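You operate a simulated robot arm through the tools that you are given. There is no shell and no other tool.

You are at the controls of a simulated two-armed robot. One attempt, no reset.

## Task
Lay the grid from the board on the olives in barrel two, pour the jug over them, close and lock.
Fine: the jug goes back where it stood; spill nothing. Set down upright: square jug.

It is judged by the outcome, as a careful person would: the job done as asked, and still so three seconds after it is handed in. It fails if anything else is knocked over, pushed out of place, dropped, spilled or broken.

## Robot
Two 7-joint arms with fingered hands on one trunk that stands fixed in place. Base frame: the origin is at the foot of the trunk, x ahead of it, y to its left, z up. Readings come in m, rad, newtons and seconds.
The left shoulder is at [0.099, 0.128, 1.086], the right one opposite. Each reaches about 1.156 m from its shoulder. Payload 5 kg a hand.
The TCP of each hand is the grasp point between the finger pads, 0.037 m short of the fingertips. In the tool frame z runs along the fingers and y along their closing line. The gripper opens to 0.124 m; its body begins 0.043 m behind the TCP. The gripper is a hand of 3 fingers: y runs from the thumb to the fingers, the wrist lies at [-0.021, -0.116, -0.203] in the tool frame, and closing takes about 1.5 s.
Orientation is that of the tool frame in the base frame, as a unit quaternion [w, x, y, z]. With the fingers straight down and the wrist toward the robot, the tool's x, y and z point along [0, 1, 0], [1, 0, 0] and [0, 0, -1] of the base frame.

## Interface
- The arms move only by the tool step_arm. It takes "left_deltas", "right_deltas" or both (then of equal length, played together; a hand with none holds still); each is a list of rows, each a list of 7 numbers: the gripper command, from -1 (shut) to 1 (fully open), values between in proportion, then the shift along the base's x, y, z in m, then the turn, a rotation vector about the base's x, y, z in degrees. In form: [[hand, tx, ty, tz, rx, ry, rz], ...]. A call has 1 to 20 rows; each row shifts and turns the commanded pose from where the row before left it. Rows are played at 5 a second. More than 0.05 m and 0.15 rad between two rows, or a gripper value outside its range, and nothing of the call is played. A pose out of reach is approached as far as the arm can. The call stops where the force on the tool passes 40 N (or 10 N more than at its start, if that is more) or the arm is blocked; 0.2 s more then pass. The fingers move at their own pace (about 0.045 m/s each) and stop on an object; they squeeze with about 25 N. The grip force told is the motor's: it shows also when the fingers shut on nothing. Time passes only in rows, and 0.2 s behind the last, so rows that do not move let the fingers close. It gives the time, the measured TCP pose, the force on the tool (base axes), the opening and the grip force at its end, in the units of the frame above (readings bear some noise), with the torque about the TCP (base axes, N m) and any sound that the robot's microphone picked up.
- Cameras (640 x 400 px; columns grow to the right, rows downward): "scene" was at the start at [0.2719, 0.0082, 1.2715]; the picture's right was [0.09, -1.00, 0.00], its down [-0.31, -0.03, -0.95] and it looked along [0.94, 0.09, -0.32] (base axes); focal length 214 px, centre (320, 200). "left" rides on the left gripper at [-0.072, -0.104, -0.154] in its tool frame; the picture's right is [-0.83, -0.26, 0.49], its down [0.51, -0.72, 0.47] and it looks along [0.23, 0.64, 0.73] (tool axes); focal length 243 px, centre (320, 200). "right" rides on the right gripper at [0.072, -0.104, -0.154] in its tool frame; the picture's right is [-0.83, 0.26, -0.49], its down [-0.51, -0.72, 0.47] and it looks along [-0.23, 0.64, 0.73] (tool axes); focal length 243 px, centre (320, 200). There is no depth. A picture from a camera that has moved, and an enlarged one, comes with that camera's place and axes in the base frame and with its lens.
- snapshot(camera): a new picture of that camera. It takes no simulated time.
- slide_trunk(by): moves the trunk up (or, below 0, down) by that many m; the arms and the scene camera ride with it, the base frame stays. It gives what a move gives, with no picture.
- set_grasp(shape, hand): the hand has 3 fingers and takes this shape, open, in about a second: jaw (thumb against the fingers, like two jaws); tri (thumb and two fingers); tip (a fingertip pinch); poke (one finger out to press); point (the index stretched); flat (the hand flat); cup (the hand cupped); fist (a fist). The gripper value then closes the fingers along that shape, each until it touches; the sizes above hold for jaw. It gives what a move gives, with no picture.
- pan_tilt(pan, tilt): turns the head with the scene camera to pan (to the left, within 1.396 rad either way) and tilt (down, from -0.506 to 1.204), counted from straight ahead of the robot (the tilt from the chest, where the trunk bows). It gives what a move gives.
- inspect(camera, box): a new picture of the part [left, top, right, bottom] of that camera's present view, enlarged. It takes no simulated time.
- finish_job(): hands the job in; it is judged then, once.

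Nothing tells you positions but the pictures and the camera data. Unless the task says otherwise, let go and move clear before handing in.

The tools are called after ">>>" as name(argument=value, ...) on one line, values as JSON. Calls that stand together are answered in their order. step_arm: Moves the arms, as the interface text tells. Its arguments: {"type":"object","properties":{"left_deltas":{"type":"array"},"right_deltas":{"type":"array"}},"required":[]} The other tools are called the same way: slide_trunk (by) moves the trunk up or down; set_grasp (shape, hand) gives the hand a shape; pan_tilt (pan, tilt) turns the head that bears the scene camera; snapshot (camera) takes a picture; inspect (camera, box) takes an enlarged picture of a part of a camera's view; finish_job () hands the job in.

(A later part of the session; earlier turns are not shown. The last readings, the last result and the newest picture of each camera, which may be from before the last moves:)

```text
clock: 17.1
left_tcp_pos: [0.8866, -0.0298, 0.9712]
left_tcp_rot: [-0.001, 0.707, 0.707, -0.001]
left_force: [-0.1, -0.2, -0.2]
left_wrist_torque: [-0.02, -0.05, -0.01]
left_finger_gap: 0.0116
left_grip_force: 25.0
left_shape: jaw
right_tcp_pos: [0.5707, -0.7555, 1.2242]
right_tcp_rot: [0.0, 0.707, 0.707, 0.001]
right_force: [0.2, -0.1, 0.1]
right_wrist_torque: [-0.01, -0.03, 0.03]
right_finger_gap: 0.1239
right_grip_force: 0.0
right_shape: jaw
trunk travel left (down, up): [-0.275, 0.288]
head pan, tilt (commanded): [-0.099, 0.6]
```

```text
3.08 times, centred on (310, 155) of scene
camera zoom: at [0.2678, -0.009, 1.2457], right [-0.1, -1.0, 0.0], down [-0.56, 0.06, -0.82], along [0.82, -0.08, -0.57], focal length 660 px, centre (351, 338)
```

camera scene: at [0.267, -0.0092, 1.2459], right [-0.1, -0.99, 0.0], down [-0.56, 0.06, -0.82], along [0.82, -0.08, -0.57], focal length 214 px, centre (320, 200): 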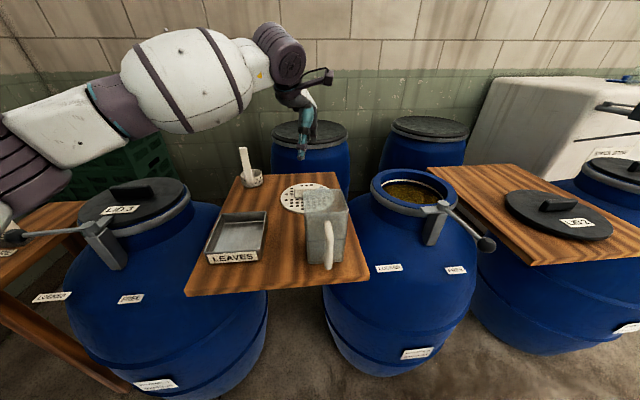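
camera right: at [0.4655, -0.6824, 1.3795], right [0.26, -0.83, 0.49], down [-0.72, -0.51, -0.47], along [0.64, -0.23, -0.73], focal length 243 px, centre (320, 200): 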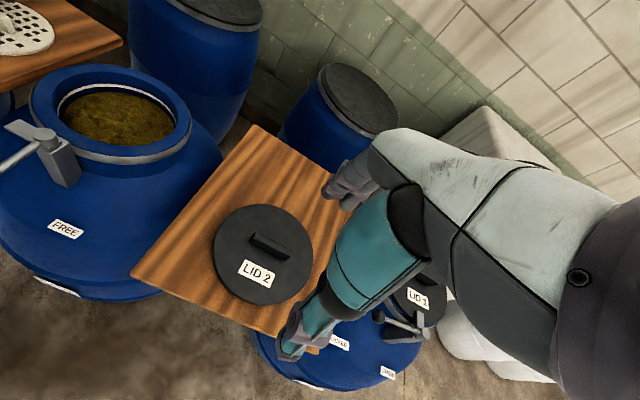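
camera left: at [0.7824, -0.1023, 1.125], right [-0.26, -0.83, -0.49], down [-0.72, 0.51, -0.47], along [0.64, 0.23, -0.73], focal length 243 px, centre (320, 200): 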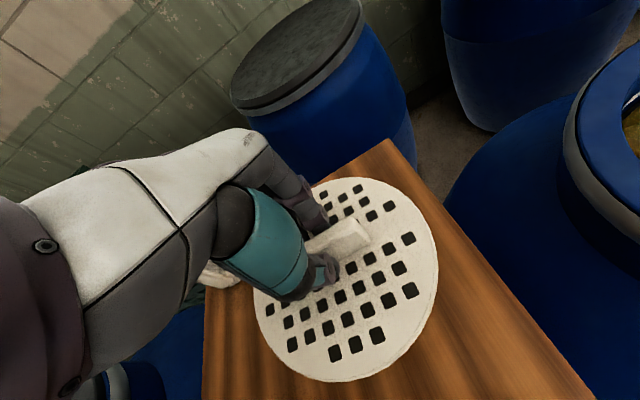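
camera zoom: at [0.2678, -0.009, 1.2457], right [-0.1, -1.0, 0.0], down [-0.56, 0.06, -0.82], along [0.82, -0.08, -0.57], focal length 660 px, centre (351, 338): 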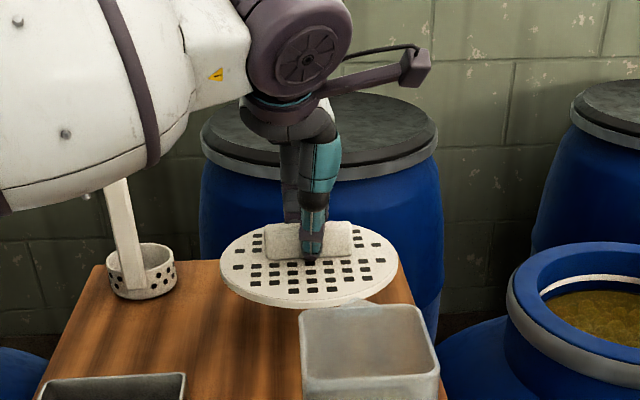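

The grid is held level, its centre almost under the TCP. Before I bring it over, I take tighter pictures of the barrel mouth to pin down its centre.

>>> pan_tilt(pan=-0.55, tilt=0.5)

>>> snapshot(camera="scene")

>>> inspect(camera="scene", box=[260, 175, 380, 250])

>>> inspect(camera="right", box=[0, 50, 200, 175])

```text
clock: 18.0
left_tcp_pos: [0.8864, -0.0294, 0.9726]
left_tcp_rot: [0.001, 0.707, 0.707, 0.0]
left_force: [0.2, 0.6, -1.6]
left_wrist_torque: [0.03, -0.02, 0.01]
left_finger_gap: 0.0112
left_grip_force: 24.6
left_shape: jaw
right_tcp_pos: [0.57, -0.755, 1.2265]
right_tcp_rot: [0.0, 0.707, 0.707, 0.0]
right_force: [-0.3, 0.4, -0.7]
right_wrist_torque: [-0.04, -0.03, 0.0]
right_finger_gap: 0.1237
right_grip_force: 0.1
right_shape: jaw
trunk travel left (down, up): [-0.275, 0.288]
head pan, tilt (commanded): [-0.55, 0.499]
```

```text
taken
camera scene: at [0.2568, -0.0479, 1.255], right [-0.52, -0.85, 0.0], down [-0.41, 0.25, -0.88], along [0.75, -0.46, -0.48], focal length 214 px, centre (320, 200)
```

scene: 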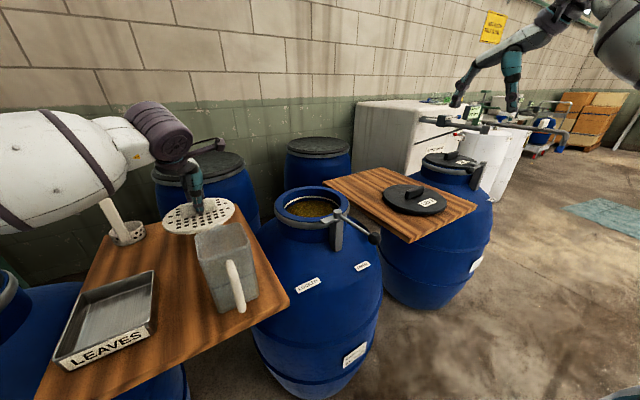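

```text
5.33 times, centred on (320, 212) of scene
camera zoom: at [0.2568, -0.0479, 1.255], right [-0.52, -0.85, 0.0], down [-0.41, 0.25, -0.88], along [0.75, -0.46, -0.48], focal length 1144 px, centre (320, 133)
```

zoom: 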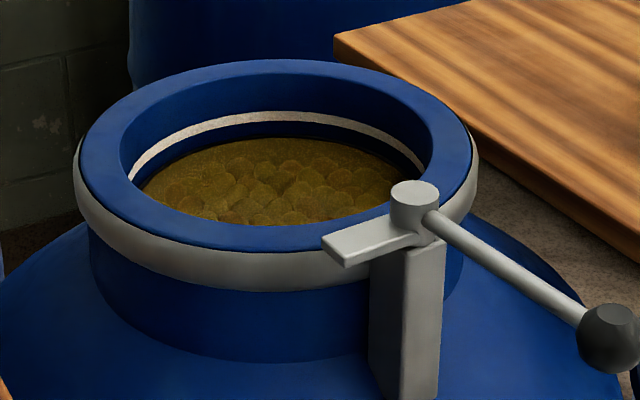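

```text
3.20 times, centred on (100, 112) of right
camera zoom: at [0.466, -0.6823, 1.3793], right [0.26, -0.83, 0.49], down [-0.72, -0.51, -0.47], along [0.64, -0.23, -0.73], focal length 776 px, centre (1024, 480)
```

zoom: 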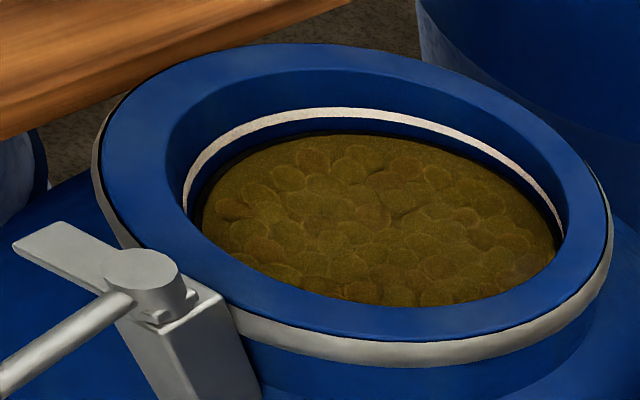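

I want an almost vertical look into the mouth, so I bring the right hand's camera over the barrel while the left hand holds still.

>>> step_arm(right_deltas=[[1, 0.025, 0.033, -0.01, 0, 5, 0], [1, 0.025, 0.033, -0.01, 0, 5, 0], [1, 0.025, 0.033, -0.01, 0, 5, 0], [1, 0.025, 0.033, -0.01, 0, 5, 0], [1, 0.025, 0.033, -0.01, 0, 5, 0], [1, 0.025, 0.033, -0.01, 0, 0, 0], [1, 0.025, 0.033, -0.01, 0, 0, 0], [1, 0.025, 0.033, -0.01, 0, 0, 0], [1, 0.023, 0.037, -0.01, 0, 0, 0], [1, 0, 0, 0, 0, 0, 0]])

>>> snapshot(camera="right")

>>> snapshot(camera="scene")

```text
clock: 20.2
left_tcp_pos: [0.8852, -0.0297, 0.9719]
left_tcp_rot: [0.0, 0.707, 0.707, 0.0]
left_force: [-0.5, -0.3, -1.9]
left_wrist_torque: [0.01, 0.0, 0.0]
left_finger_gap: 0.0111
left_grip_force: 25.7
left_shape: jaw
right_tcp_pos: [0.7918, -0.4552, 1.1349]
right_tcp_rot: [-0.154, 0.691, 0.69, -0.153]
right_force: [-0.4, -0.7, -0.5]
right_wrist_torque: [0.03, -0.04, -0.01]
right_finger_gap: 0.1236
right_grip_force: 0.1
right_shape: jaw
trunk travel left (down, up): [-0.275, 0.288]
head pan, tilt (commanded): [-0.55, 0.499]
```

```text
taken
camera right: at [0.762, -0.3824, 1.3182], right [0.44, -0.83, 0.34], down [-0.85, -0.51, -0.12], along [0.27, -0.23, -0.93], focal length 243 px, centre (320, 200)
```

right: 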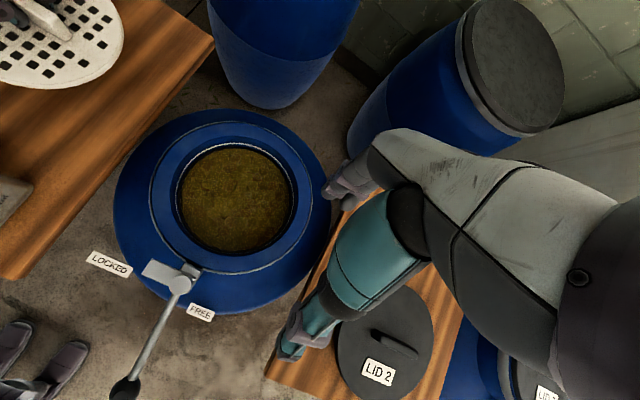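

```text
taken
camera scene: at [0.256, -0.0487, 1.2552], right [-0.52, -0.85, 0.0], down [-0.41, 0.25, -0.88], along [0.75, -0.46, -0.48], focal length 214 px, centre (320, 200)
```

scene: 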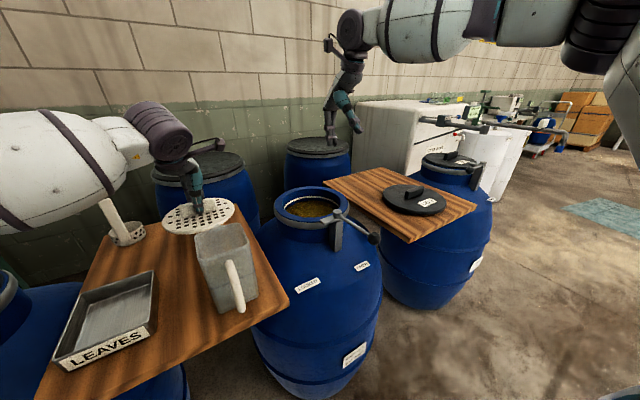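

This gives a clear, almost vertical view of the mouth. I enlarge the barrel, the lever, the grid and the lid.

>>> inspect(camera="right", box=[135, 105, 335, 275])

>>> inspect(camera="right", box=[80, 230, 260, 400])

>>> inspect(camera="right", box=[0, 0, 160, 100])

>>> inspect(camera="right", box=[270, 280, 470, 400])

```text
2.35 times, centred on (235, 190) of right
camera zoom: at [0.762, -0.3824, 1.3182], right [0.44, -0.83, 0.34], down [-0.85, -0.51, -0.12], along [0.27, -0.23, -0.93], focal length 571 px, centre (520, 224)
```

zoom: 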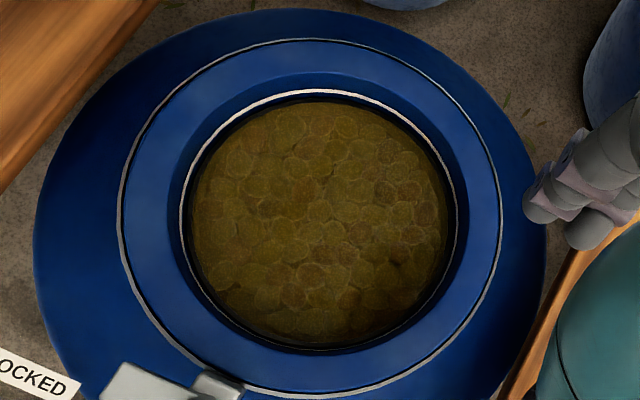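

```text
2.35 times, centred on (170, 315) of right
camera zoom: at [0.762, -0.3824, 1.3182], right [0.44, -0.83, 0.34], down [-0.85, -0.51, -0.12], along [0.27, -0.23, -0.93], focal length 571 px, centre (673, -71)
```

zoom: 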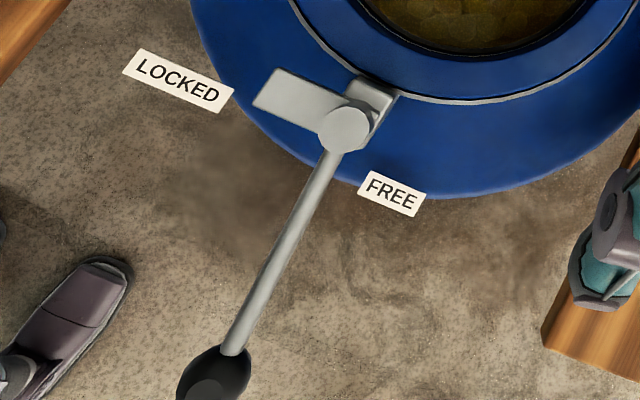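

```text
4.00 times, centred on (80, 50) of right
camera zoom: at [0.762, -0.3824, 1.3182], right [0.44, -0.83, 0.34], down [-0.85, -0.51, -0.12], along [0.27, -0.23, -0.93], focal length 970 px, centre (1280, 800)
```

zoom: 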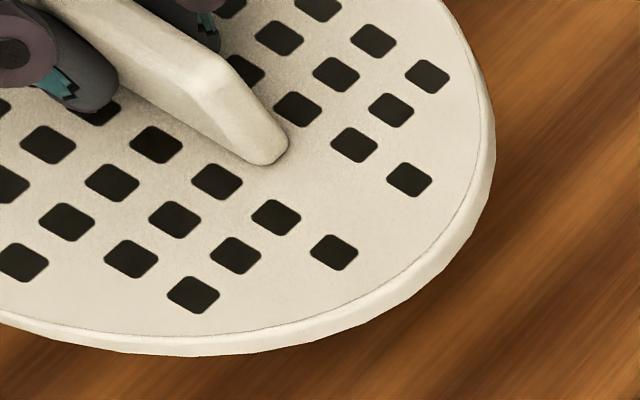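

```text
3.20 times, centred on (370, 340) of right
camera zoom: at [0.762, -0.3824, 1.3182], right [0.44, -0.83, 0.34], down [-0.85, -0.51, -0.12], along [0.27, -0.23, -0.93], focal length 776 px, centre (160, -248)
```

zoom: 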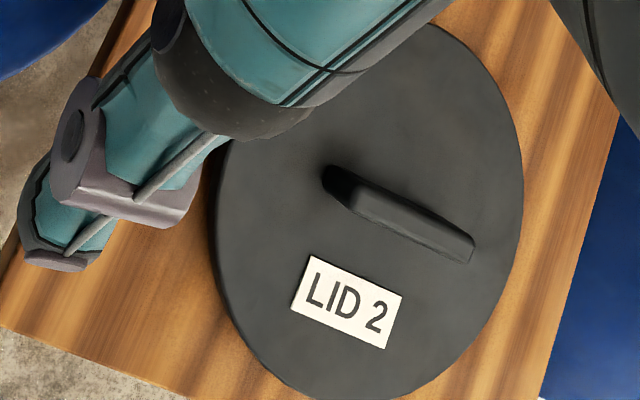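

The mouth's centre works out to about (0.8195, -0.3605), so the grid has roughly 5 mm clearance all round. I withdraw the right hand to a side viewpoint and raise the grid, then carry it across.

>>> step_arm(right_deltas=[[1, -0.009, -0.033, 0.015, 0, 0, 0], [1, -0.009, -0.033, 0.015, 0, 0, 0], [1, -0.009, -0.033, 0.015, 0, 0, 0], [1, -0.009, -0.033, 0.01, 0, 0, 0], [1, -0.006, -0.033, 0.01, 0, 0, 0]], left_deltas=[[-1, 0, 0, 0.02, 0, 0, 0], [-1, 0, 0, 0.02, 0, 0, 0], [-1, 0, 0, 0.02, 0, 0, 0], [-1, 0, 0, 0.02, 0, 0, 0], [-1, 0, 0, 0.01, 0, 0, 0]])

>>> step_arm(left_deltas=[[-1, -0.0083, -0.0417, 0, 0, 0, 0], [-1, -0.0083, -0.0417, 0, 0, 0, 0], [-1, -0.0083, -0.0417, 0, 0, 0, 0], [-1, -0.0083, -0.0417, 0, 0, 0, 0], [-1, -0.0083, -0.0417, 0, 0, 0, 0], [-1, -0.0083, -0.0417, 0, 0, 0, 0], [-1, -0.0083, -0.0417, 0, 0, 0, 0], [-1, -0.0083, -0.0417, 0, 0, 0, 0], [-1, 0, 0, 0, 0, 0, 0]])

>>> snapshot(camera="right")

>>> snapshot(camera="scene")

>>> snapshot(camera="left")

```text
clock: 21.4
left_tcp_pos: [0.8855, -0.0298, 1.0605]
left_tcp_rot: [0.0, 0.707, 0.707, 0.0]
left_force: [-0.9, -0.6, -2.3]
left_wrist_torque: [0.0, 0.0, -0.01]
left_finger_gap: 0.0111
left_grip_force: 25.1
left_shape: jaw
right_tcp_pos: [0.7483, -0.622, 1.2012]
right_tcp_rot: [-0.154, 0.69, 0.691, -0.153]
right_force: [-0.4, -0.5, -0.4]
right_wrist_torque: [-0.01, -0.04, 0.02]
right_finger_gap: 0.1237
right_grip_force: 0.0
right_shape: jaw
trunk travel left (down, up): [-0.275, 0.288]
head pan, tilt (commanded): [-0.55, 0.499]
```

```text
clock: 23.4
left_tcp_pos: [0.8218, -0.3642, 1.0616]
left_tcp_rot: [0.001, 0.707, 0.707, -0.001]
left_force: [0.3, -0.2, -1.2]
left_wrist_torque: [-0.04, 0.02, -0.03]
left_finger_gap: 0.0112
left_grip_force: 25.1
left_shape: jaw
right_tcp_pos: [0.7486, -0.6199, 1.2015]
right_tcp_rot: [-0.152, 0.69, 0.691, -0.153]
right_force: [-0.1, 0.5, 0.0]
right_wrist_torque: [-0.04, 0.02, 0.04]
right_finger_gap: 0.1237
right_grip_force: 0.0
right_shape: jaw
trunk travel left (down, up): [-0.275, 0.288]
head pan, tilt (commanded): [-0.55, 0.499]
```

```text
taken
camera right: at [0.72, -0.5468, 1.3847], right [0.45, -0.83, 0.34], down [-0.85, -0.51, -0.12], along [0.27, -0.23, -0.93], focal length 243 px, centre (320, 200)
```

right: 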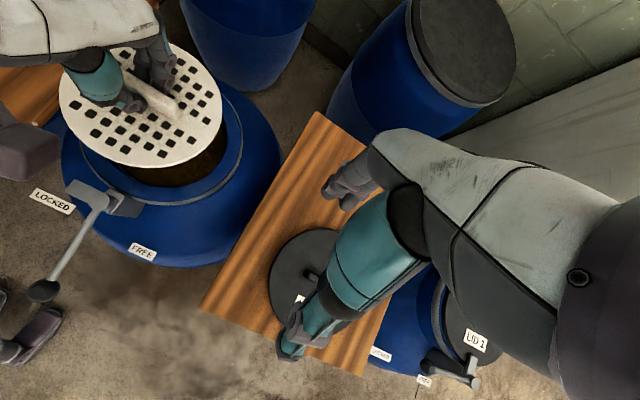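

```text
taken
camera scene: at [0.2572, -0.0467, 1.255], right [-0.52, -0.85, 0.0], down [-0.41, 0.25, -0.88], along [0.75, -0.46, -0.48], focal length 214 px, centre (320, 200)
```

scene: 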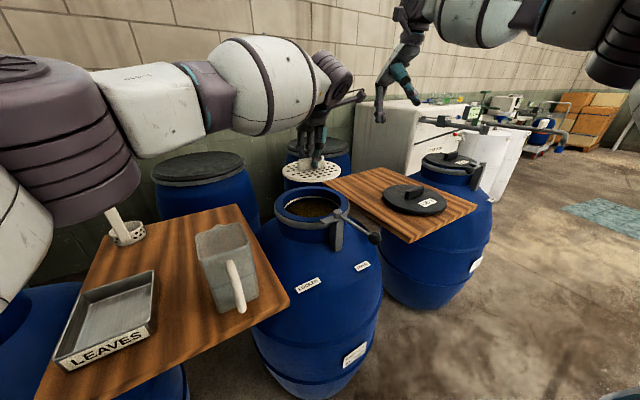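

```text
taken
camera left: at [0.7177, -0.4373, 1.2147], right [-0.26, -0.83, -0.49], down [-0.72, 0.51, -0.47], along [0.64, 0.23, -0.73], focal length 243 px, centre (320, 200)
```

left: 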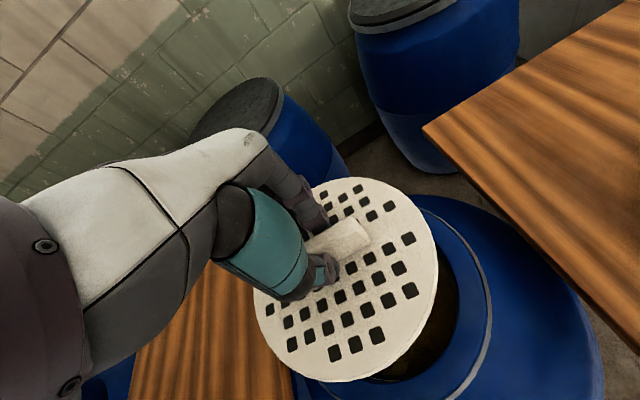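

>>> step_arm(left_deltas=[[-1, -0.002, 0, -0.03, 0, 0, 0], [-1, 0, 0, -0.03, 0, 0, 0], [-1, 0, 0, -0.03, 0, 0, 0], [-1, 0, 0, 0, 0, 0, 0]])

>>> inspect(camera="right", box=[50, 30, 290, 230])

>>> inspect(camera="scene", box=[260, 160, 380, 250])

>>> inspect(camera="left", box=[240, 160, 520, 400])

```text
clock: 24.4
left_tcp_pos: [0.8167, -0.3648, 0.9705]
left_tcp_rot: [0.0, 0.707, 0.707, 0.0]
left_force: [0.4, 0.8, -1.6]
left_wrist_torque: [-0.02, 0.03, 0.01]
left_finger_gap: 0.0112
left_grip_force: 25.6
left_shape: jaw
right_tcp_pos: [0.7488, -0.62, 1.2011]
right_tcp_rot: [-0.153, 0.69, 0.69, -0.153]
right_force: [-0.9, -0.8, 1.0]
right_wrist_torque: [0.02, 0.01, -0.02]
right_finger_gap: 0.1236
right_grip_force: 0.0
right_shape: jaw
trunk travel left (down, up): [-0.275, 0.288]
head pan, tilt (commanded): [-0.55, 0.499]
```

```text
2.00 times, centred on (170, 130) of right
camera zoom: at [0.7193, -0.5482, 1.3844], right [0.45, -0.83, 0.34], down [-0.85, -0.51, -0.12], along [0.27, -0.23, -0.93], focal length 485 px, centre (620, 340)
```

zoom: 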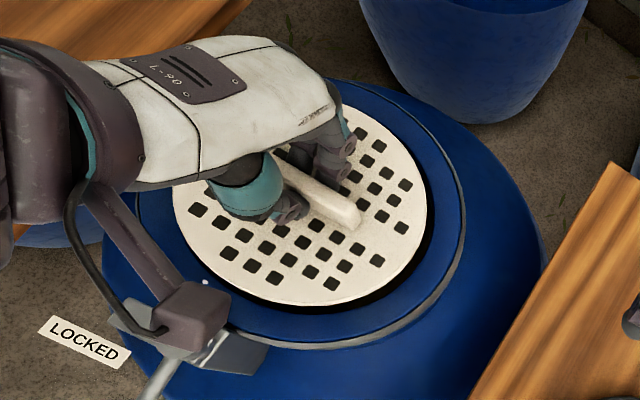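

```text
4.44 times, centred on (320, 205) of scene
camera zoom: at [0.2566, -0.0478, 1.2551], right [-0.52, -0.85, 0.0], down [-0.41, 0.25, -0.88], along [0.75, -0.46, -0.48], focal length 953 px, centre (320, 178)
```

zoom: 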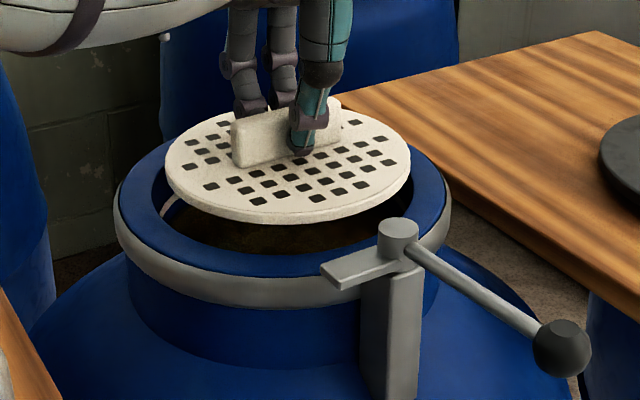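

```text
1.67 times, centred on (380, 280) of left
camera zoom: at [0.7137, -0.4386, 1.1239], right [-0.26, -0.83, -0.49], down [-0.72, 0.51, -0.47], along [0.64, 0.23, -0.73], focal length 404 px, centre (220, 67)
```

zoom: 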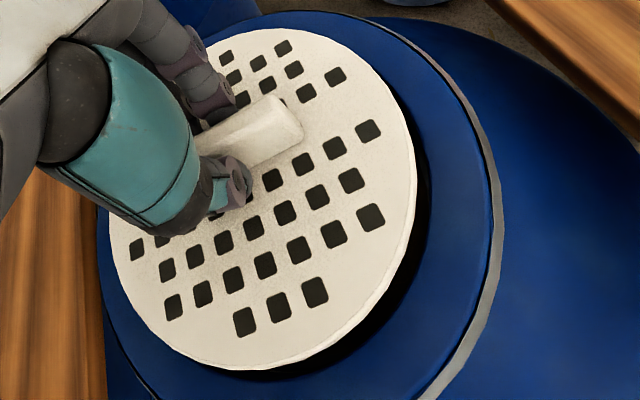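

The grid is within about 3 mm of centred. I nudge it by (+2, +3) mm and lower slowly through the mouth, watching the force.

>>> step_arm(left_deltas=[[-1, 0.002, 0.003, 0, 0, 0, 0], [-1, 0, 0, -0.01, 0, 0, 0], [-1, 0, 0, -0.01, 0, 0, 0], [-1, 0, 0, -0.01, 0, 0, 0], [-1, 0, 0, -0.008, 0, 0, 0], [-1, 0, 0, 0, 0, 0, 0]])

>>> inspect(camera="right", box=[50, 30, 290, 230])

>>> inspect(camera="scene", box=[260, 160, 380, 250])

>>> inspect(camera="left", box=[240, 160, 520, 400])

```text
clock: 25.8
left_tcp_pos: [0.8197, -0.3609, 0.933]
left_tcp_rot: [0.0, 0.708, 0.706, -0.001]
left_force: [-0.1, -0.9, -1.6]
left_wrist_torque: [0.02, -0.04, 0.0]
left_finger_gap: 0.0114
left_grip_force: 24.7
left_shape: jaw
right_tcp_pos: [0.7492, -0.6207, 1.2015]
right_tcp_rot: [-0.153, 0.69, 0.691, -0.153]
right_force: [-0.3, 0.3, -0.6]
right_wrist_torque: [0.01, -0.01, 0.0]
right_finger_gap: 0.1237
right_grip_force: 0.1
right_shape: jaw
trunk travel left (down, up): [-0.275, 0.288]
head pan, tilt (commanded): [-0.55, 0.499]
```

```text
2.00 times, centred on (170, 130) of right
camera zoom: at [0.7194, -0.5483, 1.3843], right [0.45, -0.83, 0.34], down [-0.85, -0.51, -0.12], along [0.27, -0.23, -0.93], focal length 485 px, centre (620, 340)
```

zoom: 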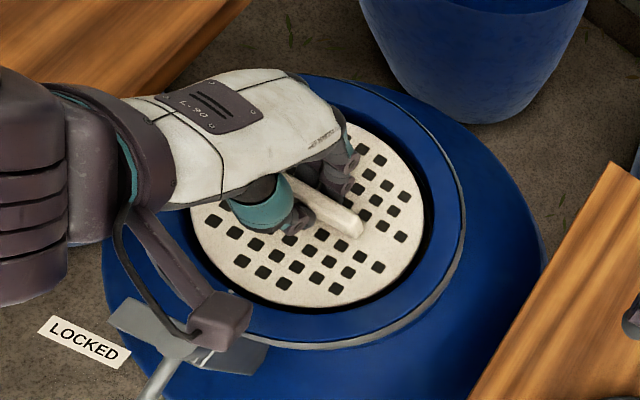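

```text
4.44 times, centred on (320, 205) of scene
camera zoom: at [0.2567, -0.048, 1.255], right [-0.52, -0.85, 0.0], down [-0.41, 0.25, -0.88], along [0.75, -0.46, -0.48], focal length 953 px, centre (320, 178)
```

zoom: 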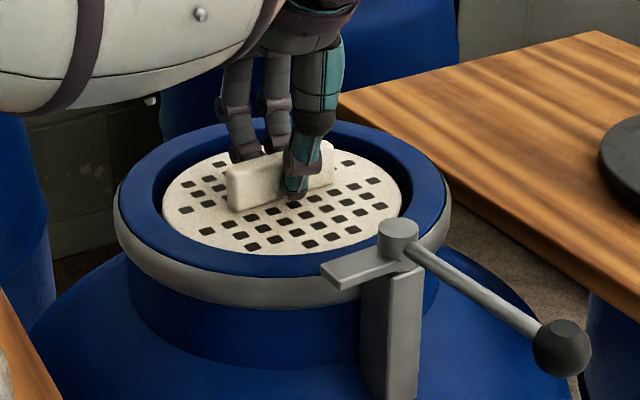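

```text
1.67 times, centred on (380, 280) of left
camera zoom: at [0.7153, -0.4338, 1.0872], right [-0.26, -0.83, -0.49], down [-0.72, 0.51, -0.47], along [0.64, 0.23, -0.73], focal length 404 px, centre (220, 67)
```

zoom: 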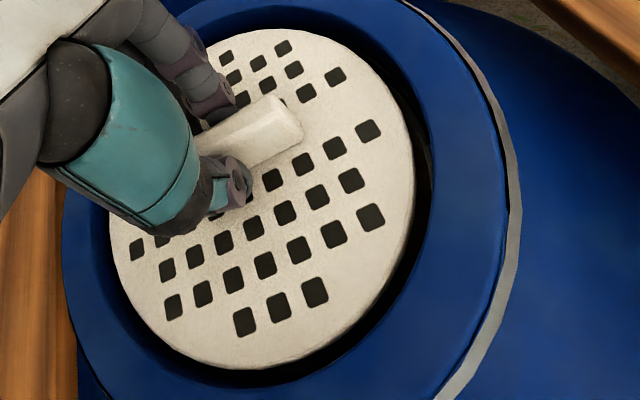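

The disc is entering the mouth with a gap all round. I keep lowering in small steps until it settles on the olives.

>>> step_arm(left_deltas=[[-1, 0, 0, -0.01, 0, 0, 0], [-1, 0, 0, -0.01, 0, 0, 0], [-1, 0, 0, -0.006, 0, 0, 0], [-1, 0, 0, 0, 0, 0, 0]])

>>> inspect(camera="right", box=[50, 30, 290, 230])

>>> inspect(camera="scene", box=[260, 160, 380, 250])

>>> inspect(camera="left", box=[240, 160, 520, 400])

```text
clock: 26.8
left_tcp_pos: [0.8193, -0.3618, 0.9077]
left_tcp_rot: [0.0, 0.708, 0.707, 0.001]
left_force: [-0.6, 0.1, -1.8]
left_wrist_torque: [0.04, 0.0, 0.01]
left_finger_gap: 0.0111
left_grip_force: 25.0
left_shape: jaw
right_tcp_pos: [0.7497, -0.6204, 1.2009]
right_tcp_rot: [-0.153, 0.69, 0.69, -0.153]
right_force: [-0.4, -0.3, -0.4]
right_wrist_torque: [0.0, 0.0, -0.01]
right_finger_gap: 0.1239
right_grip_force: 0.1
right_shape: jaw
trunk travel left (down, up): [-0.275, 0.288]
head pan, tilt (commanded): [-0.55, 0.499]
```

```text
2.00 times, centred on (170, 130) of right
camera zoom: at [0.7196, -0.5485, 1.3842], right [0.45, -0.83, 0.34], down [-0.85, -0.51, -0.12], along [0.27, -0.23, -0.93], focal length 485 px, centre (620, 340)
```

zoom: 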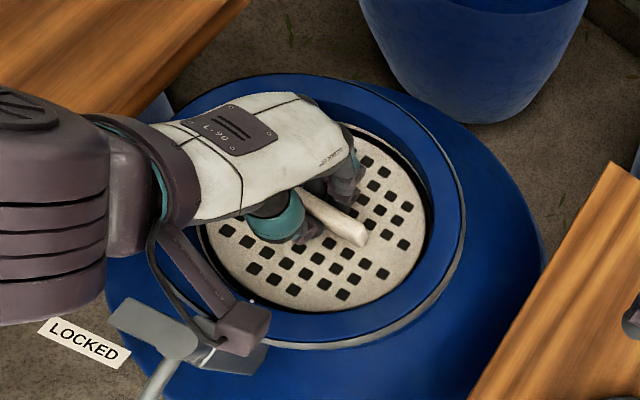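

```text
4.44 times, centred on (320, 205) of scene
camera zoom: at [0.2568, -0.0481, 1.255], right [-0.52, -0.85, 0.0], down [-0.41, 0.25, -0.88], along [0.75, -0.46, -0.48], focal length 953 px, centre (320, 178)
```

zoom: 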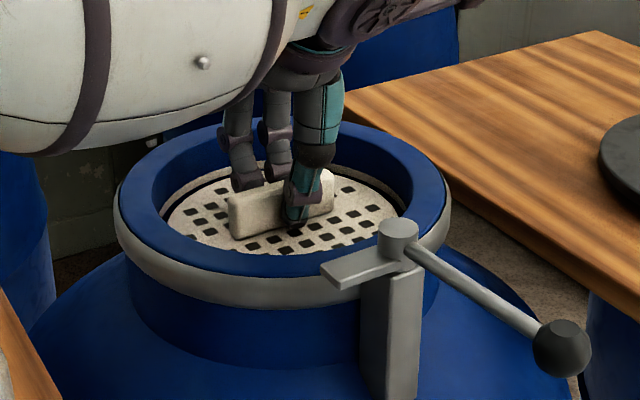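

```text
1.67 times, centred on (380, 280) of left
camera zoom: at [0.7159, -0.4345, 1.0615], right [-0.26, -0.83, -0.49], down [-0.72, 0.51, -0.47], along [0.64, 0.23, -0.73], focal length 404 px, centre (220, 67)
```

zoom: 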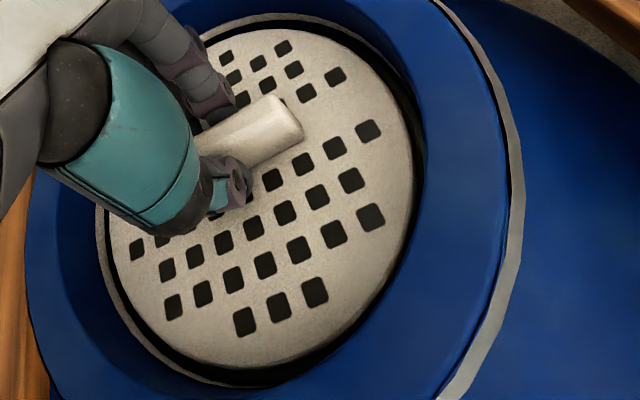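

>>> pan_tilt(pan=-0.2, tilt=0.6)

>>> snapshot(camera="scene")

>>> snapshot(camera="right")

```text
clock: 27.6
left_tcp_pos: [0.8189, -0.3607, 0.9085]
left_tcp_rot: [-0.001, 0.707, 0.707, 0.0]
left_force: [-0.4, 0.1, -2.1]
left_wrist_torque: [-0.01, 0.0, 0.0]
left_finger_gap: 0.0114
left_grip_force: 25.4
left_shape: jaw
right_tcp_pos: [0.7484, -0.6209, 1.2002]
right_tcp_rot: [-0.154, 0.69, 0.69, -0.153]
right_force: [-0.1, 0.8, 0.4]
right_wrist_torque: [-0.02, -0.01, 0.0]
right_finger_gap: 0.124
right_grip_force: 0.0
right_shape: jaw
trunk travel left (down, up): [-0.275, 0.288]
head pan, tilt (commanded): [-0.201, 0.6]
```

```text
taken
camera scene: at [0.2659, -0.0182, 1.2459], right [-0.2, -0.98, 0.0], down [-0.55, 0.11, -0.83], along [0.81, -0.17, -0.56], focal length 214 px, centre (320, 200)
```

scene: 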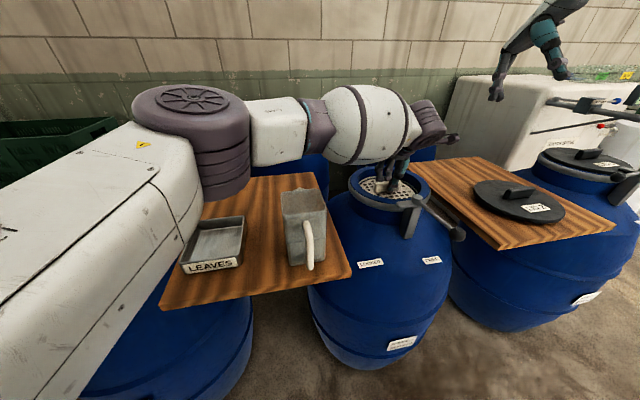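

```text
taken
camera right: at [0.7196, -0.5484, 1.3842], right [0.45, -0.83, 0.34], down [-0.85, -0.51, -0.12], along [0.27, -0.23, -0.93], focal length 243 px, centre (320, 200)
```

right: 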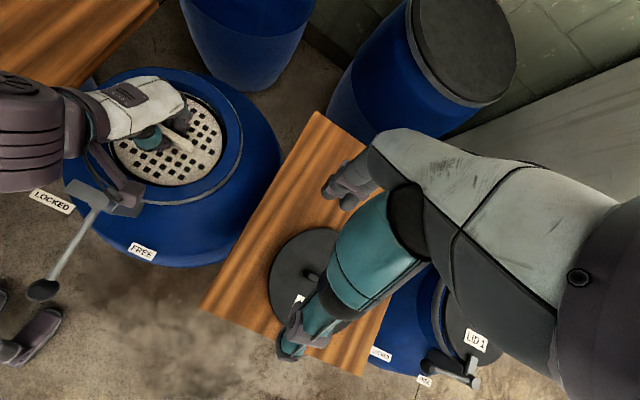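

The left elbow clears the jug and tray from above. I lower the last centimetres until I feel the olives.

>>> step_arm(left_deltas=[[-1, 0, 0, -0.006, 0, 0, 0], [-1, 0, 0, -0.006, 0, 0, 0], [-1, 0, 0, -0.004, 0, 0, 0], [-1, 0, 0, -0.003, 0, 0, 0], [-1, 0, 0, 0, 0, 0, 0]])

>>> inspect(camera="left", box=[240, 160, 520, 400])

>>> inspect(camera="right", box=[50, 30, 290, 230])

```text
clock: 28.8
left_tcp_pos: [0.8193, -0.3612, 0.8875]
left_tcp_rot: [0.0, 0.707, 0.707, 0.0]
left_force: [-0.1, 0.5, -1.8]
left_wrist_torque: [-0.03, 0.0, -0.02]
left_finger_gap: 0.0113
left_grip_force: 25.4
left_shape: jaw
right_tcp_pos: [0.7483, -0.6208, 1.2013]
right_tcp_rot: [-0.153, 0.691, 0.69, -0.153]
right_force: [-0.4, 0.2, 0.1]
right_wrist_torque: [0.02, -0.02, 0.01]
right_finger_gap: 0.1239
right_grip_force: 0.0
right_shape: jaw
trunk travel left (down, up): [-0.275, 0.288]
head pan, tilt (commanded): [-0.201, 0.6]
```

```text
1.67 times, centred on (380, 280) of left
camera zoom: at [0.7162, -0.4342, 1.0413], right [-0.26, -0.83, -0.49], down [-0.72, 0.51, -0.47], along [0.64, 0.23, -0.73], focal length 404 px, centre (220, 67)
```

zoom: 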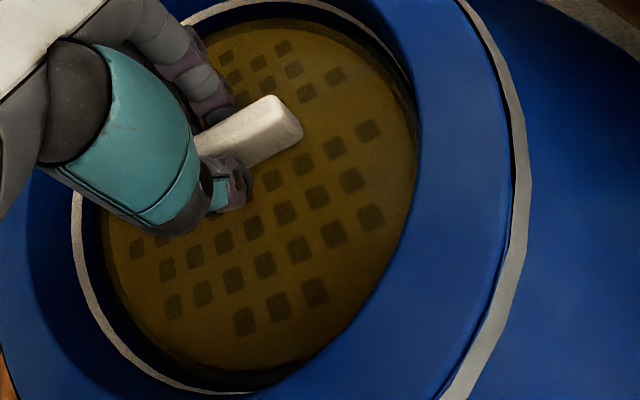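

```text
2.00 times, centred on (170, 130) of right
camera zoom: at [0.7195, -0.5484, 1.3842], right [0.45, -0.83, 0.34], down [-0.85, -0.51, -0.12], along [0.27, -0.23, -0.93], focal length 485 px, centre (620, 340)
```

zoom: 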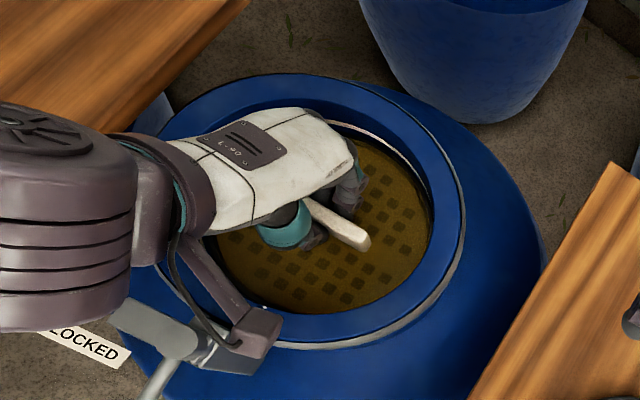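

The disc has dipped under the brine, but nothing resists yet. I keep lowering in small steps to find the olives.

>>> step_arm(left_deltas=[[-1, 0, 0, -0.003, 0, 0, 0], [-1, 0, 0, -0.003, 0, 0, 0], [-1, 0, 0, -0.003, 0, 0, 0], [-1, 0, 0, 0, 0, 0, 0]])

>>> inspect(camera="left", box=[240, 160, 520, 400])

>>> snapshot(camera="scene")

```text
clock: 29.8
left_tcp_pos: [0.8204, -0.3617, 0.88]
left_tcp_rot: [0.0, 0.707, 0.707, 0.0]
left_force: [-0.6, -0.7, -2.8]
left_wrist_torque: [0.03, 0.0, -0.02]
left_finger_gap: 0.0112
left_grip_force: 25.3
left_shape: jaw
right_tcp_pos: [0.75, -0.622, 1.2003]
right_tcp_rot: [-0.152, 0.69, 0.691, -0.154]
right_force: [0.4, 1.0, 0.0]
right_wrist_torque: [0.02, 0.04, 0.04]
right_finger_gap: 0.1236
right_grip_force: 0.2
right_shape: jaw
trunk travel left (down, up): [-0.275, 0.288]
head pan, tilt (commanded): [-0.201, 0.6]
```

```text
1.67 times, centred on (380, 280) of left
camera zoom: at [0.7161, -0.4343, 1.0327], right [-0.26, -0.83, -0.49], down [-0.72, 0.51, -0.47], along [0.64, 0.23, -0.73], focal length 404 px, centre (220, 67)
```

zoom: 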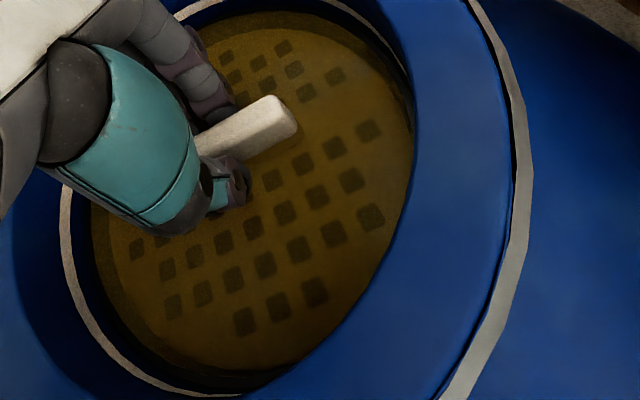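

```text
taken
camera scene: at [0.2658, -0.0181, 1.2459], right [-0.2, -0.98, 0.0], down [-0.55, 0.11, -0.82], along [0.81, -0.16, -0.57], focal length 214 px, centre (320, 200)
```

scene: 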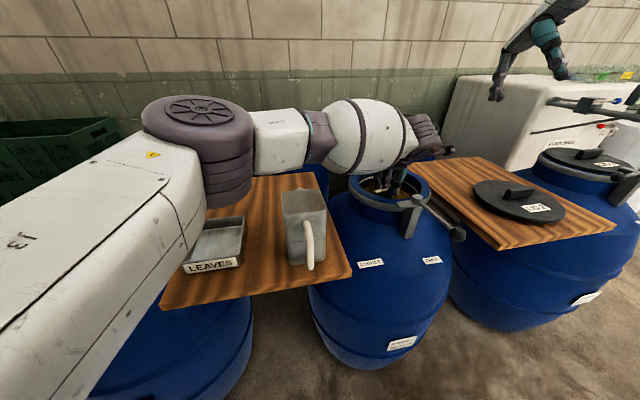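

>>> step_arm(left_deltas=[[-1, 0, 0, -0.003, 0, 0, 0], [-1, 0, 0, -0.003, 0, 0, 0], [-1, 0, 0, -0.003, 0, 0, 0], [-1, 0, 0, 0, 0, 0, 0]])

>>> inspect(camera="left", box=[240, 160, 520, 400])

>>> inspect(camera="right", box=[50, 30, 290, 230])

```text
clock: 30.8
left_tcp_pos: [0.8194, -0.3603, 0.8713]
left_tcp_rot: [0.0, 0.706, 0.708, 0.0]
left_force: [1.0, -0.2, 4.9]
left_wrist_torque: [-0.03, -0.06, -0.02]
left_finger_gap: 0.0112
left_grip_force: 25.1
left_shape: jaw
right_tcp_pos: [0.7476, -0.6211, 1.2015]
right_tcp_rot: [-0.153, 0.69, 0.69, -0.154]
right_force: [-0.7, -0.1, 0.0]
right_wrist_torque: [-0.05, 0.0, 0.04]
right_finger_gap: 0.1238
right_grip_force: 0.1
right_shape: jaw
trunk travel left (down, up): [-0.275, 0.288]
head pan, tilt (commanded): [-0.201, 0.6]
```

```text
1.67 times, centred on (380, 280) of left
camera zoom: at [0.7154, -0.4336, 1.0248], right [-0.26, -0.83, -0.49], down [-0.72, 0.51, -0.47], along [0.64, 0.23, -0.73], focal length 404 px, centre (220, 67)
```

zoom: 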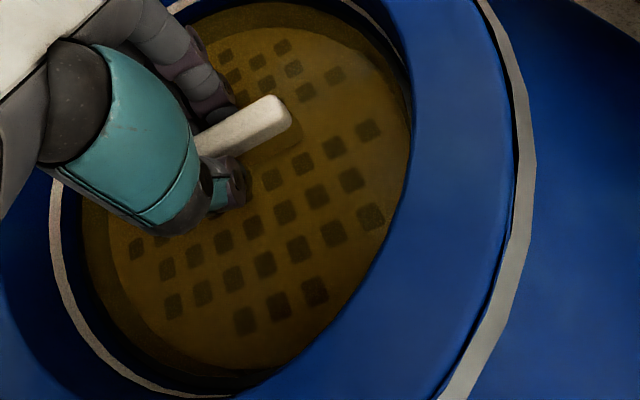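

```text
2.00 times, centred on (170, 130) of right
camera zoom: at [0.7189, -0.5481, 1.3847], right [0.45, -0.83, 0.34], down [-0.85, -0.51, -0.12], along [0.27, -0.23, -0.93], focal length 485 px, centre (620, 340)
```

zoom: 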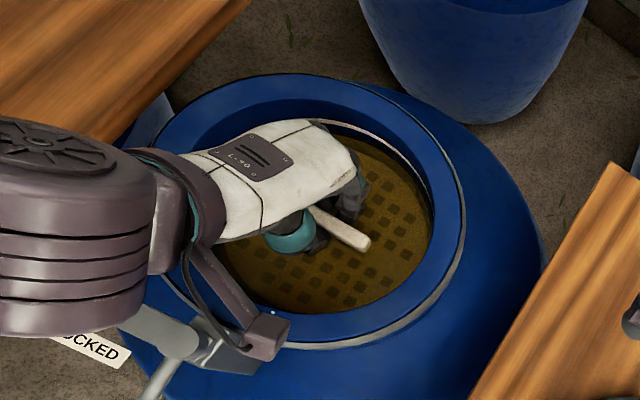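

I feel about 7 N upward: the grid is resting on the olives. I open the fingers just a little and check that the grid stays put.

>>> step_arm(left_deltas=[[-1, 0, 0, 0.001, 0, 0, 0], [-0.7, 0, 0, 0, 0, 0, 0], [-0.5, 0, 0, 0, 0, 0, 0], [-0.35, 0, 0, 0, 0, 0, 0], [-0.3, 0, 0, 0, 0, 0, 0], [-0.3, 0, 0, 0, 0, 0, 0]])

>>> inspect(camera="left", box=[240, 160, 520, 400])

>>> inspect(camera="right", box=[50, 30, 290, 230])

```text
clock: 32.2
left_tcp_pos: [0.8187, -0.3613, 0.8721]
left_tcp_rot: [0.0, 0.707, 0.707, 0.0]
left_force: [1.4, 0.6, -0.3]
left_wrist_torque: [0.02, 0.02, -0.01]
left_finger_gap: 0.0432
left_grip_force: 0.0
left_shape: jaw
right_tcp_pos: [0.7491, -0.6197, 1.2014]
right_tcp_rot: [-0.154, 0.69, 0.69, -0.153]
right_force: [0.2, -0.1, 0.3]
right_wrist_torque: [-0.02, 0.0, 0.0]
right_finger_gap: 0.1235
right_grip_force: 0.0
right_shape: jaw
trunk travel left (down, up): [-0.275, 0.288]
head pan, tilt (commanded): [-0.201, 0.6]
```

```text
1.67 times, centred on (380, 280) of left
camera zoom: at [0.7158, -0.4338, 1.0253], right [-0.26, -0.83, -0.49], down [-0.72, 0.51, -0.47], along [0.64, 0.23, -0.73], focal length 404 px, centre (220, 67)
```

zoom: 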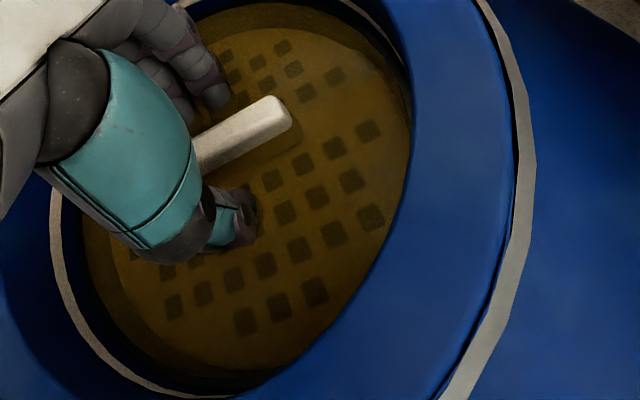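

```text
2.00 times, centred on (170, 130) of right
camera zoom: at [0.7194, -0.5483, 1.3843], right [0.45, -0.83, 0.34], down [-0.85, -0.51, -0.12], along [0.27, -0.23, -0.93], focal length 485 px, centre (620, 340)
```

zoom: 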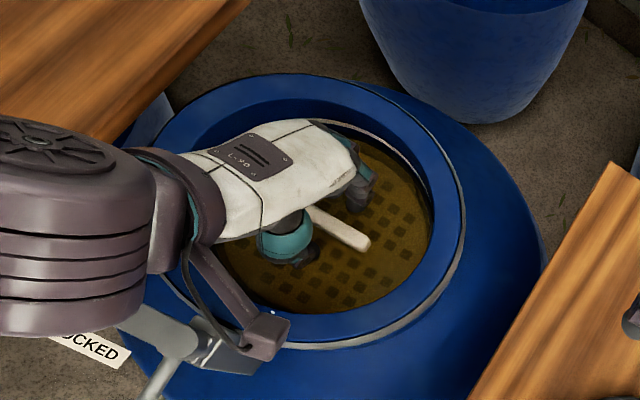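

The grid is free and steady. The left hand goes straight up, clear of the barrel.

>>> step_arm(left_deltas=[[-0.3, 0, 0, 0.01, 0, 0, 0], [-0.3, 0, 0, 0.015, 0, 0, 0], [-0.3, 0, 0, 0.03, 0, 0, 0], [-0.3, 0, 0, 0.04, 0, 0, 0], [-0.3, 0, 0, 0.04, 0, 0, 0], [-0.3, 0, 0, 0.04, 0, 0, 0], [-0.3, 0, 0, 0.04, 0, 0, 0]])

>>> snapshot(camera="right")

>>> snapshot(camera="left")

>>> snapshot(camera="scene")

```text
clock: 33.8
left_tcp_pos: [0.8194, -0.36, 1.0859]
left_tcp_rot: [0.0, 0.707, 0.707, 0.0]
left_force: [-0.8, 0.6, 0.3]
left_wrist_torque: [0.01, -0.06, -0.01]
left_finger_gap: 0.0429
left_grip_force: 0.1
left_shape: jaw
right_tcp_pos: [0.7473, -0.6201, 1.2021]
right_tcp_rot: [-0.153, 0.69, 0.69, -0.152]
right_force: [-0.3, -1.0, -0.2]
right_wrist_torque: [0.01, -0.05, 0.02]
right_finger_gap: 0.1236
right_grip_force: 0.0
right_shape: jaw
trunk travel left (down, up): [-0.275, 0.288]
head pan, tilt (commanded): [-0.201, 0.6]
```

```text
taken
camera right: at [0.718, -0.5482, 1.3852], right [0.44, -0.83, 0.34], down [-0.85, -0.51, -0.12], along [0.27, -0.23, -0.93], focal length 243 px, centre (320, 200)
```

right: 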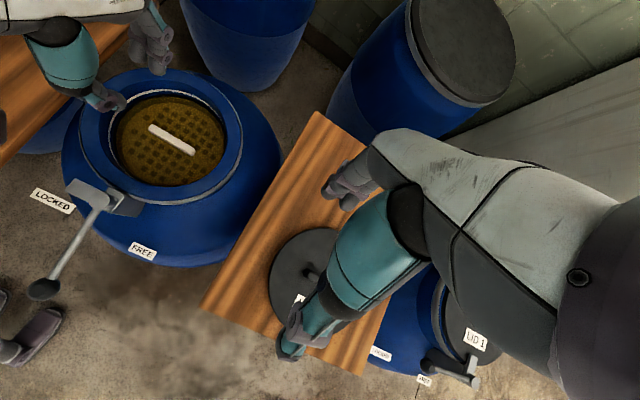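

```text
taken
camera left: at [0.7145, -0.4333, 1.2403], right [-0.26, -0.83, -0.49], down [-0.72, 0.51, -0.47], along [0.64, 0.23, -0.73], focal length 243 px, centre (320, 200)
```

left: 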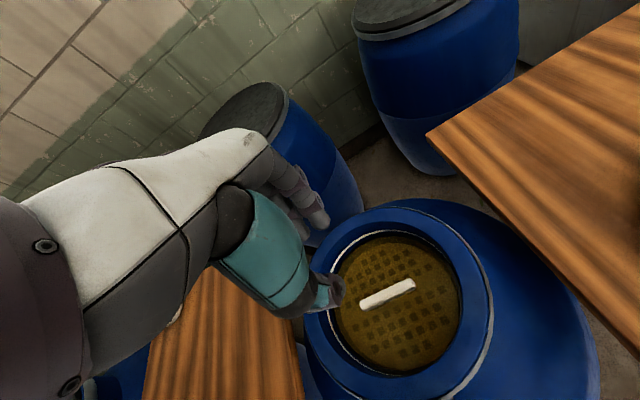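

```text
taken
camera scene: at [0.2645, -0.0179, 1.2462], right [-0.2, -0.98, 0.0], down [-0.55, 0.11, -0.83], along [0.81, -0.16, -0.56], focal length 214 px, centre (320, 200)
```

scene: 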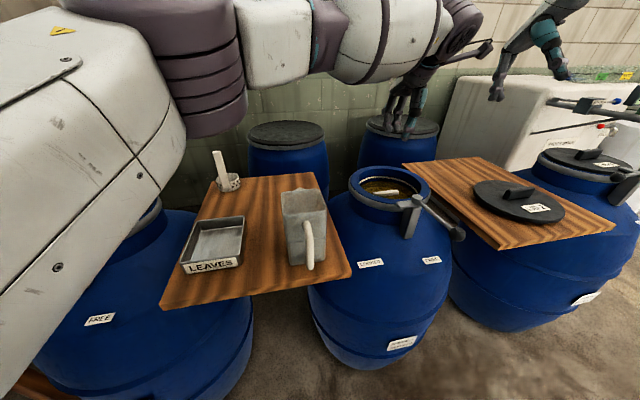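

The grid lies flat on the olives, just under the brine. Next is the jug: I raise the trunk so the left arm has room to grip the low handle, which also gives the head a better view from above.

>>> slide_trunk(by=0.2)

>>> step_arm(left_deltas=[[0.3, -0.035, 0.035, 0, 0, 0, 0], [0.5, -0.035, 0.035, 0, 0, 0, 0], [0.8, -0.035, 0.035, 0, 0, 0, 0], [1, -0.035, 0.035, 0, 0, 0, 0], [1, -0.035, 0.035, 0, 0, 0, 0], [1, -0.035, 0.035, 0, 0, 0, 0], [1, -0.035, 0.035, 0, 0, 0, 0], [1, -0.035, 0.035, 0, 0, 0, 0], [1, -0.02, 0.04, 0, 0, 0, 0]])

>>> pan_tilt(pan=-0.15, tilt=0.95)

>>> snapshot(camera="scene")

>>> snapshot(camera="left")

```text
clock: 36.0
left_tcp_pos: [0.8189, -0.3608, 1.2846]
left_tcp_rot: [0.0, 0.707, 0.707, -0.001]
left_force: [-0.4, -0.2, -0.6]
left_wrist_torque: [0.01, 0.01, 0.01]
left_finger_gap: 0.0429
left_grip_force: 0.0
left_shape: jaw
right_tcp_pos: [0.7517, -0.6206, 1.4001]
right_tcp_rot: [-0.153, 0.69, 0.691, -0.154]
right_force: [1.0, 0.5, 1.0]
right_wrist_torque: [0.0, 0.04, -0.02]
right_finger_gap: 0.1236
right_grip_force: 0.0
right_shape: jaw
trunk travel left (down, up): [-0.475, 0.088]
head pan, tilt (commanded): [-0.201, 0.6]
```

```text
clock: 38.0
left_tcp_pos: [0.5182, -0.0391, 1.2855]
left_tcp_rot: [0.0, 0.707, 0.707, -0.001]
left_force: [0.1, 0.9, 0.6]
left_wrist_torque: [-0.03, -0.02, 0.01]
left_finger_gap: 0.1237
left_grip_force: 0.0
left_shape: jaw
right_tcp_pos: [0.7494, -0.6175, 1.4017]
right_tcp_rot: [-0.153, 0.69, 0.691, -0.154]
right_force: [-0.2, 0.2, 0.4]
right_wrist_torque: [-0.04, 0.03, -0.01]
right_finger_gap: 0.1239
right_grip_force: 0.1
right_shape: jaw
trunk travel left (down, up): [-0.475, 0.088]
head pan, tilt (commanded): [-0.201, 0.6]
```

```text
clock: 38.8
left_tcp_pos: [0.519, -0.043, 1.2864]
left_tcp_rot: [0.001, 0.707, 0.707, 0.0]
left_force: [-0.6, 0.0, -0.3]
left_wrist_torque: [0.01, 0.01, -0.01]
left_finger_gap: 0.1237
left_grip_force: 0.2
left_shape: jaw
right_tcp_pos: [0.7489, -0.6216, 1.3993]
right_tcp_rot: [-0.153, 0.69, 0.69, -0.154]
right_force: [-0.8, -0.4, -0.2]
right_wrist_torque: [0.05, 0.02, 0.04]
right_finger_gap: 0.1239
right_grip_force: 0.0
right_shape: jaw
trunk travel left (down, up): [-0.475, 0.088]
head pan, tilt (commanded): [-0.15, 0.949]
```

```text
taken
camera scene: at [0.1891, -0.0119, 1.4315], right [-0.15, -0.99, 0.0], down [-0.8, 0.12, -0.58], along [0.58, -0.09, -0.81], focal length 214 px, centre (320, 200)
```

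scene: 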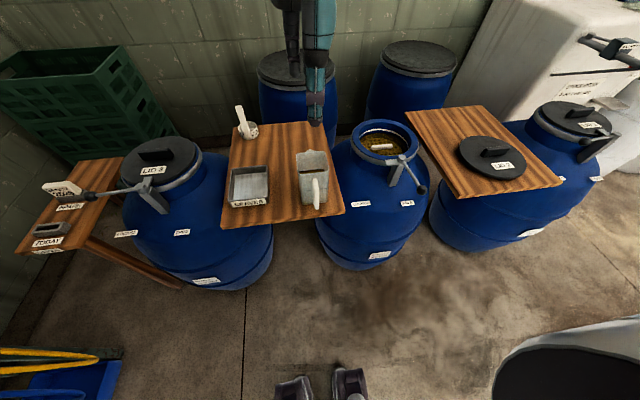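

```text
taken
camera left: at [0.4157, -0.1169, 1.4391], right [-0.26, -0.83, -0.49], down [-0.72, 0.51, -0.47], along [0.64, 0.23, -0.73], focal length 243 px, centre (320, 200)
```

left: 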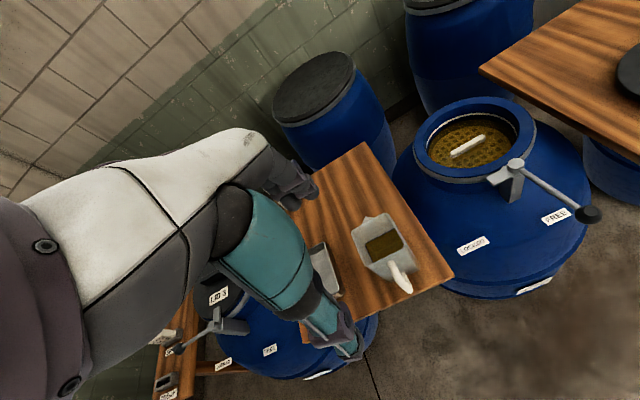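

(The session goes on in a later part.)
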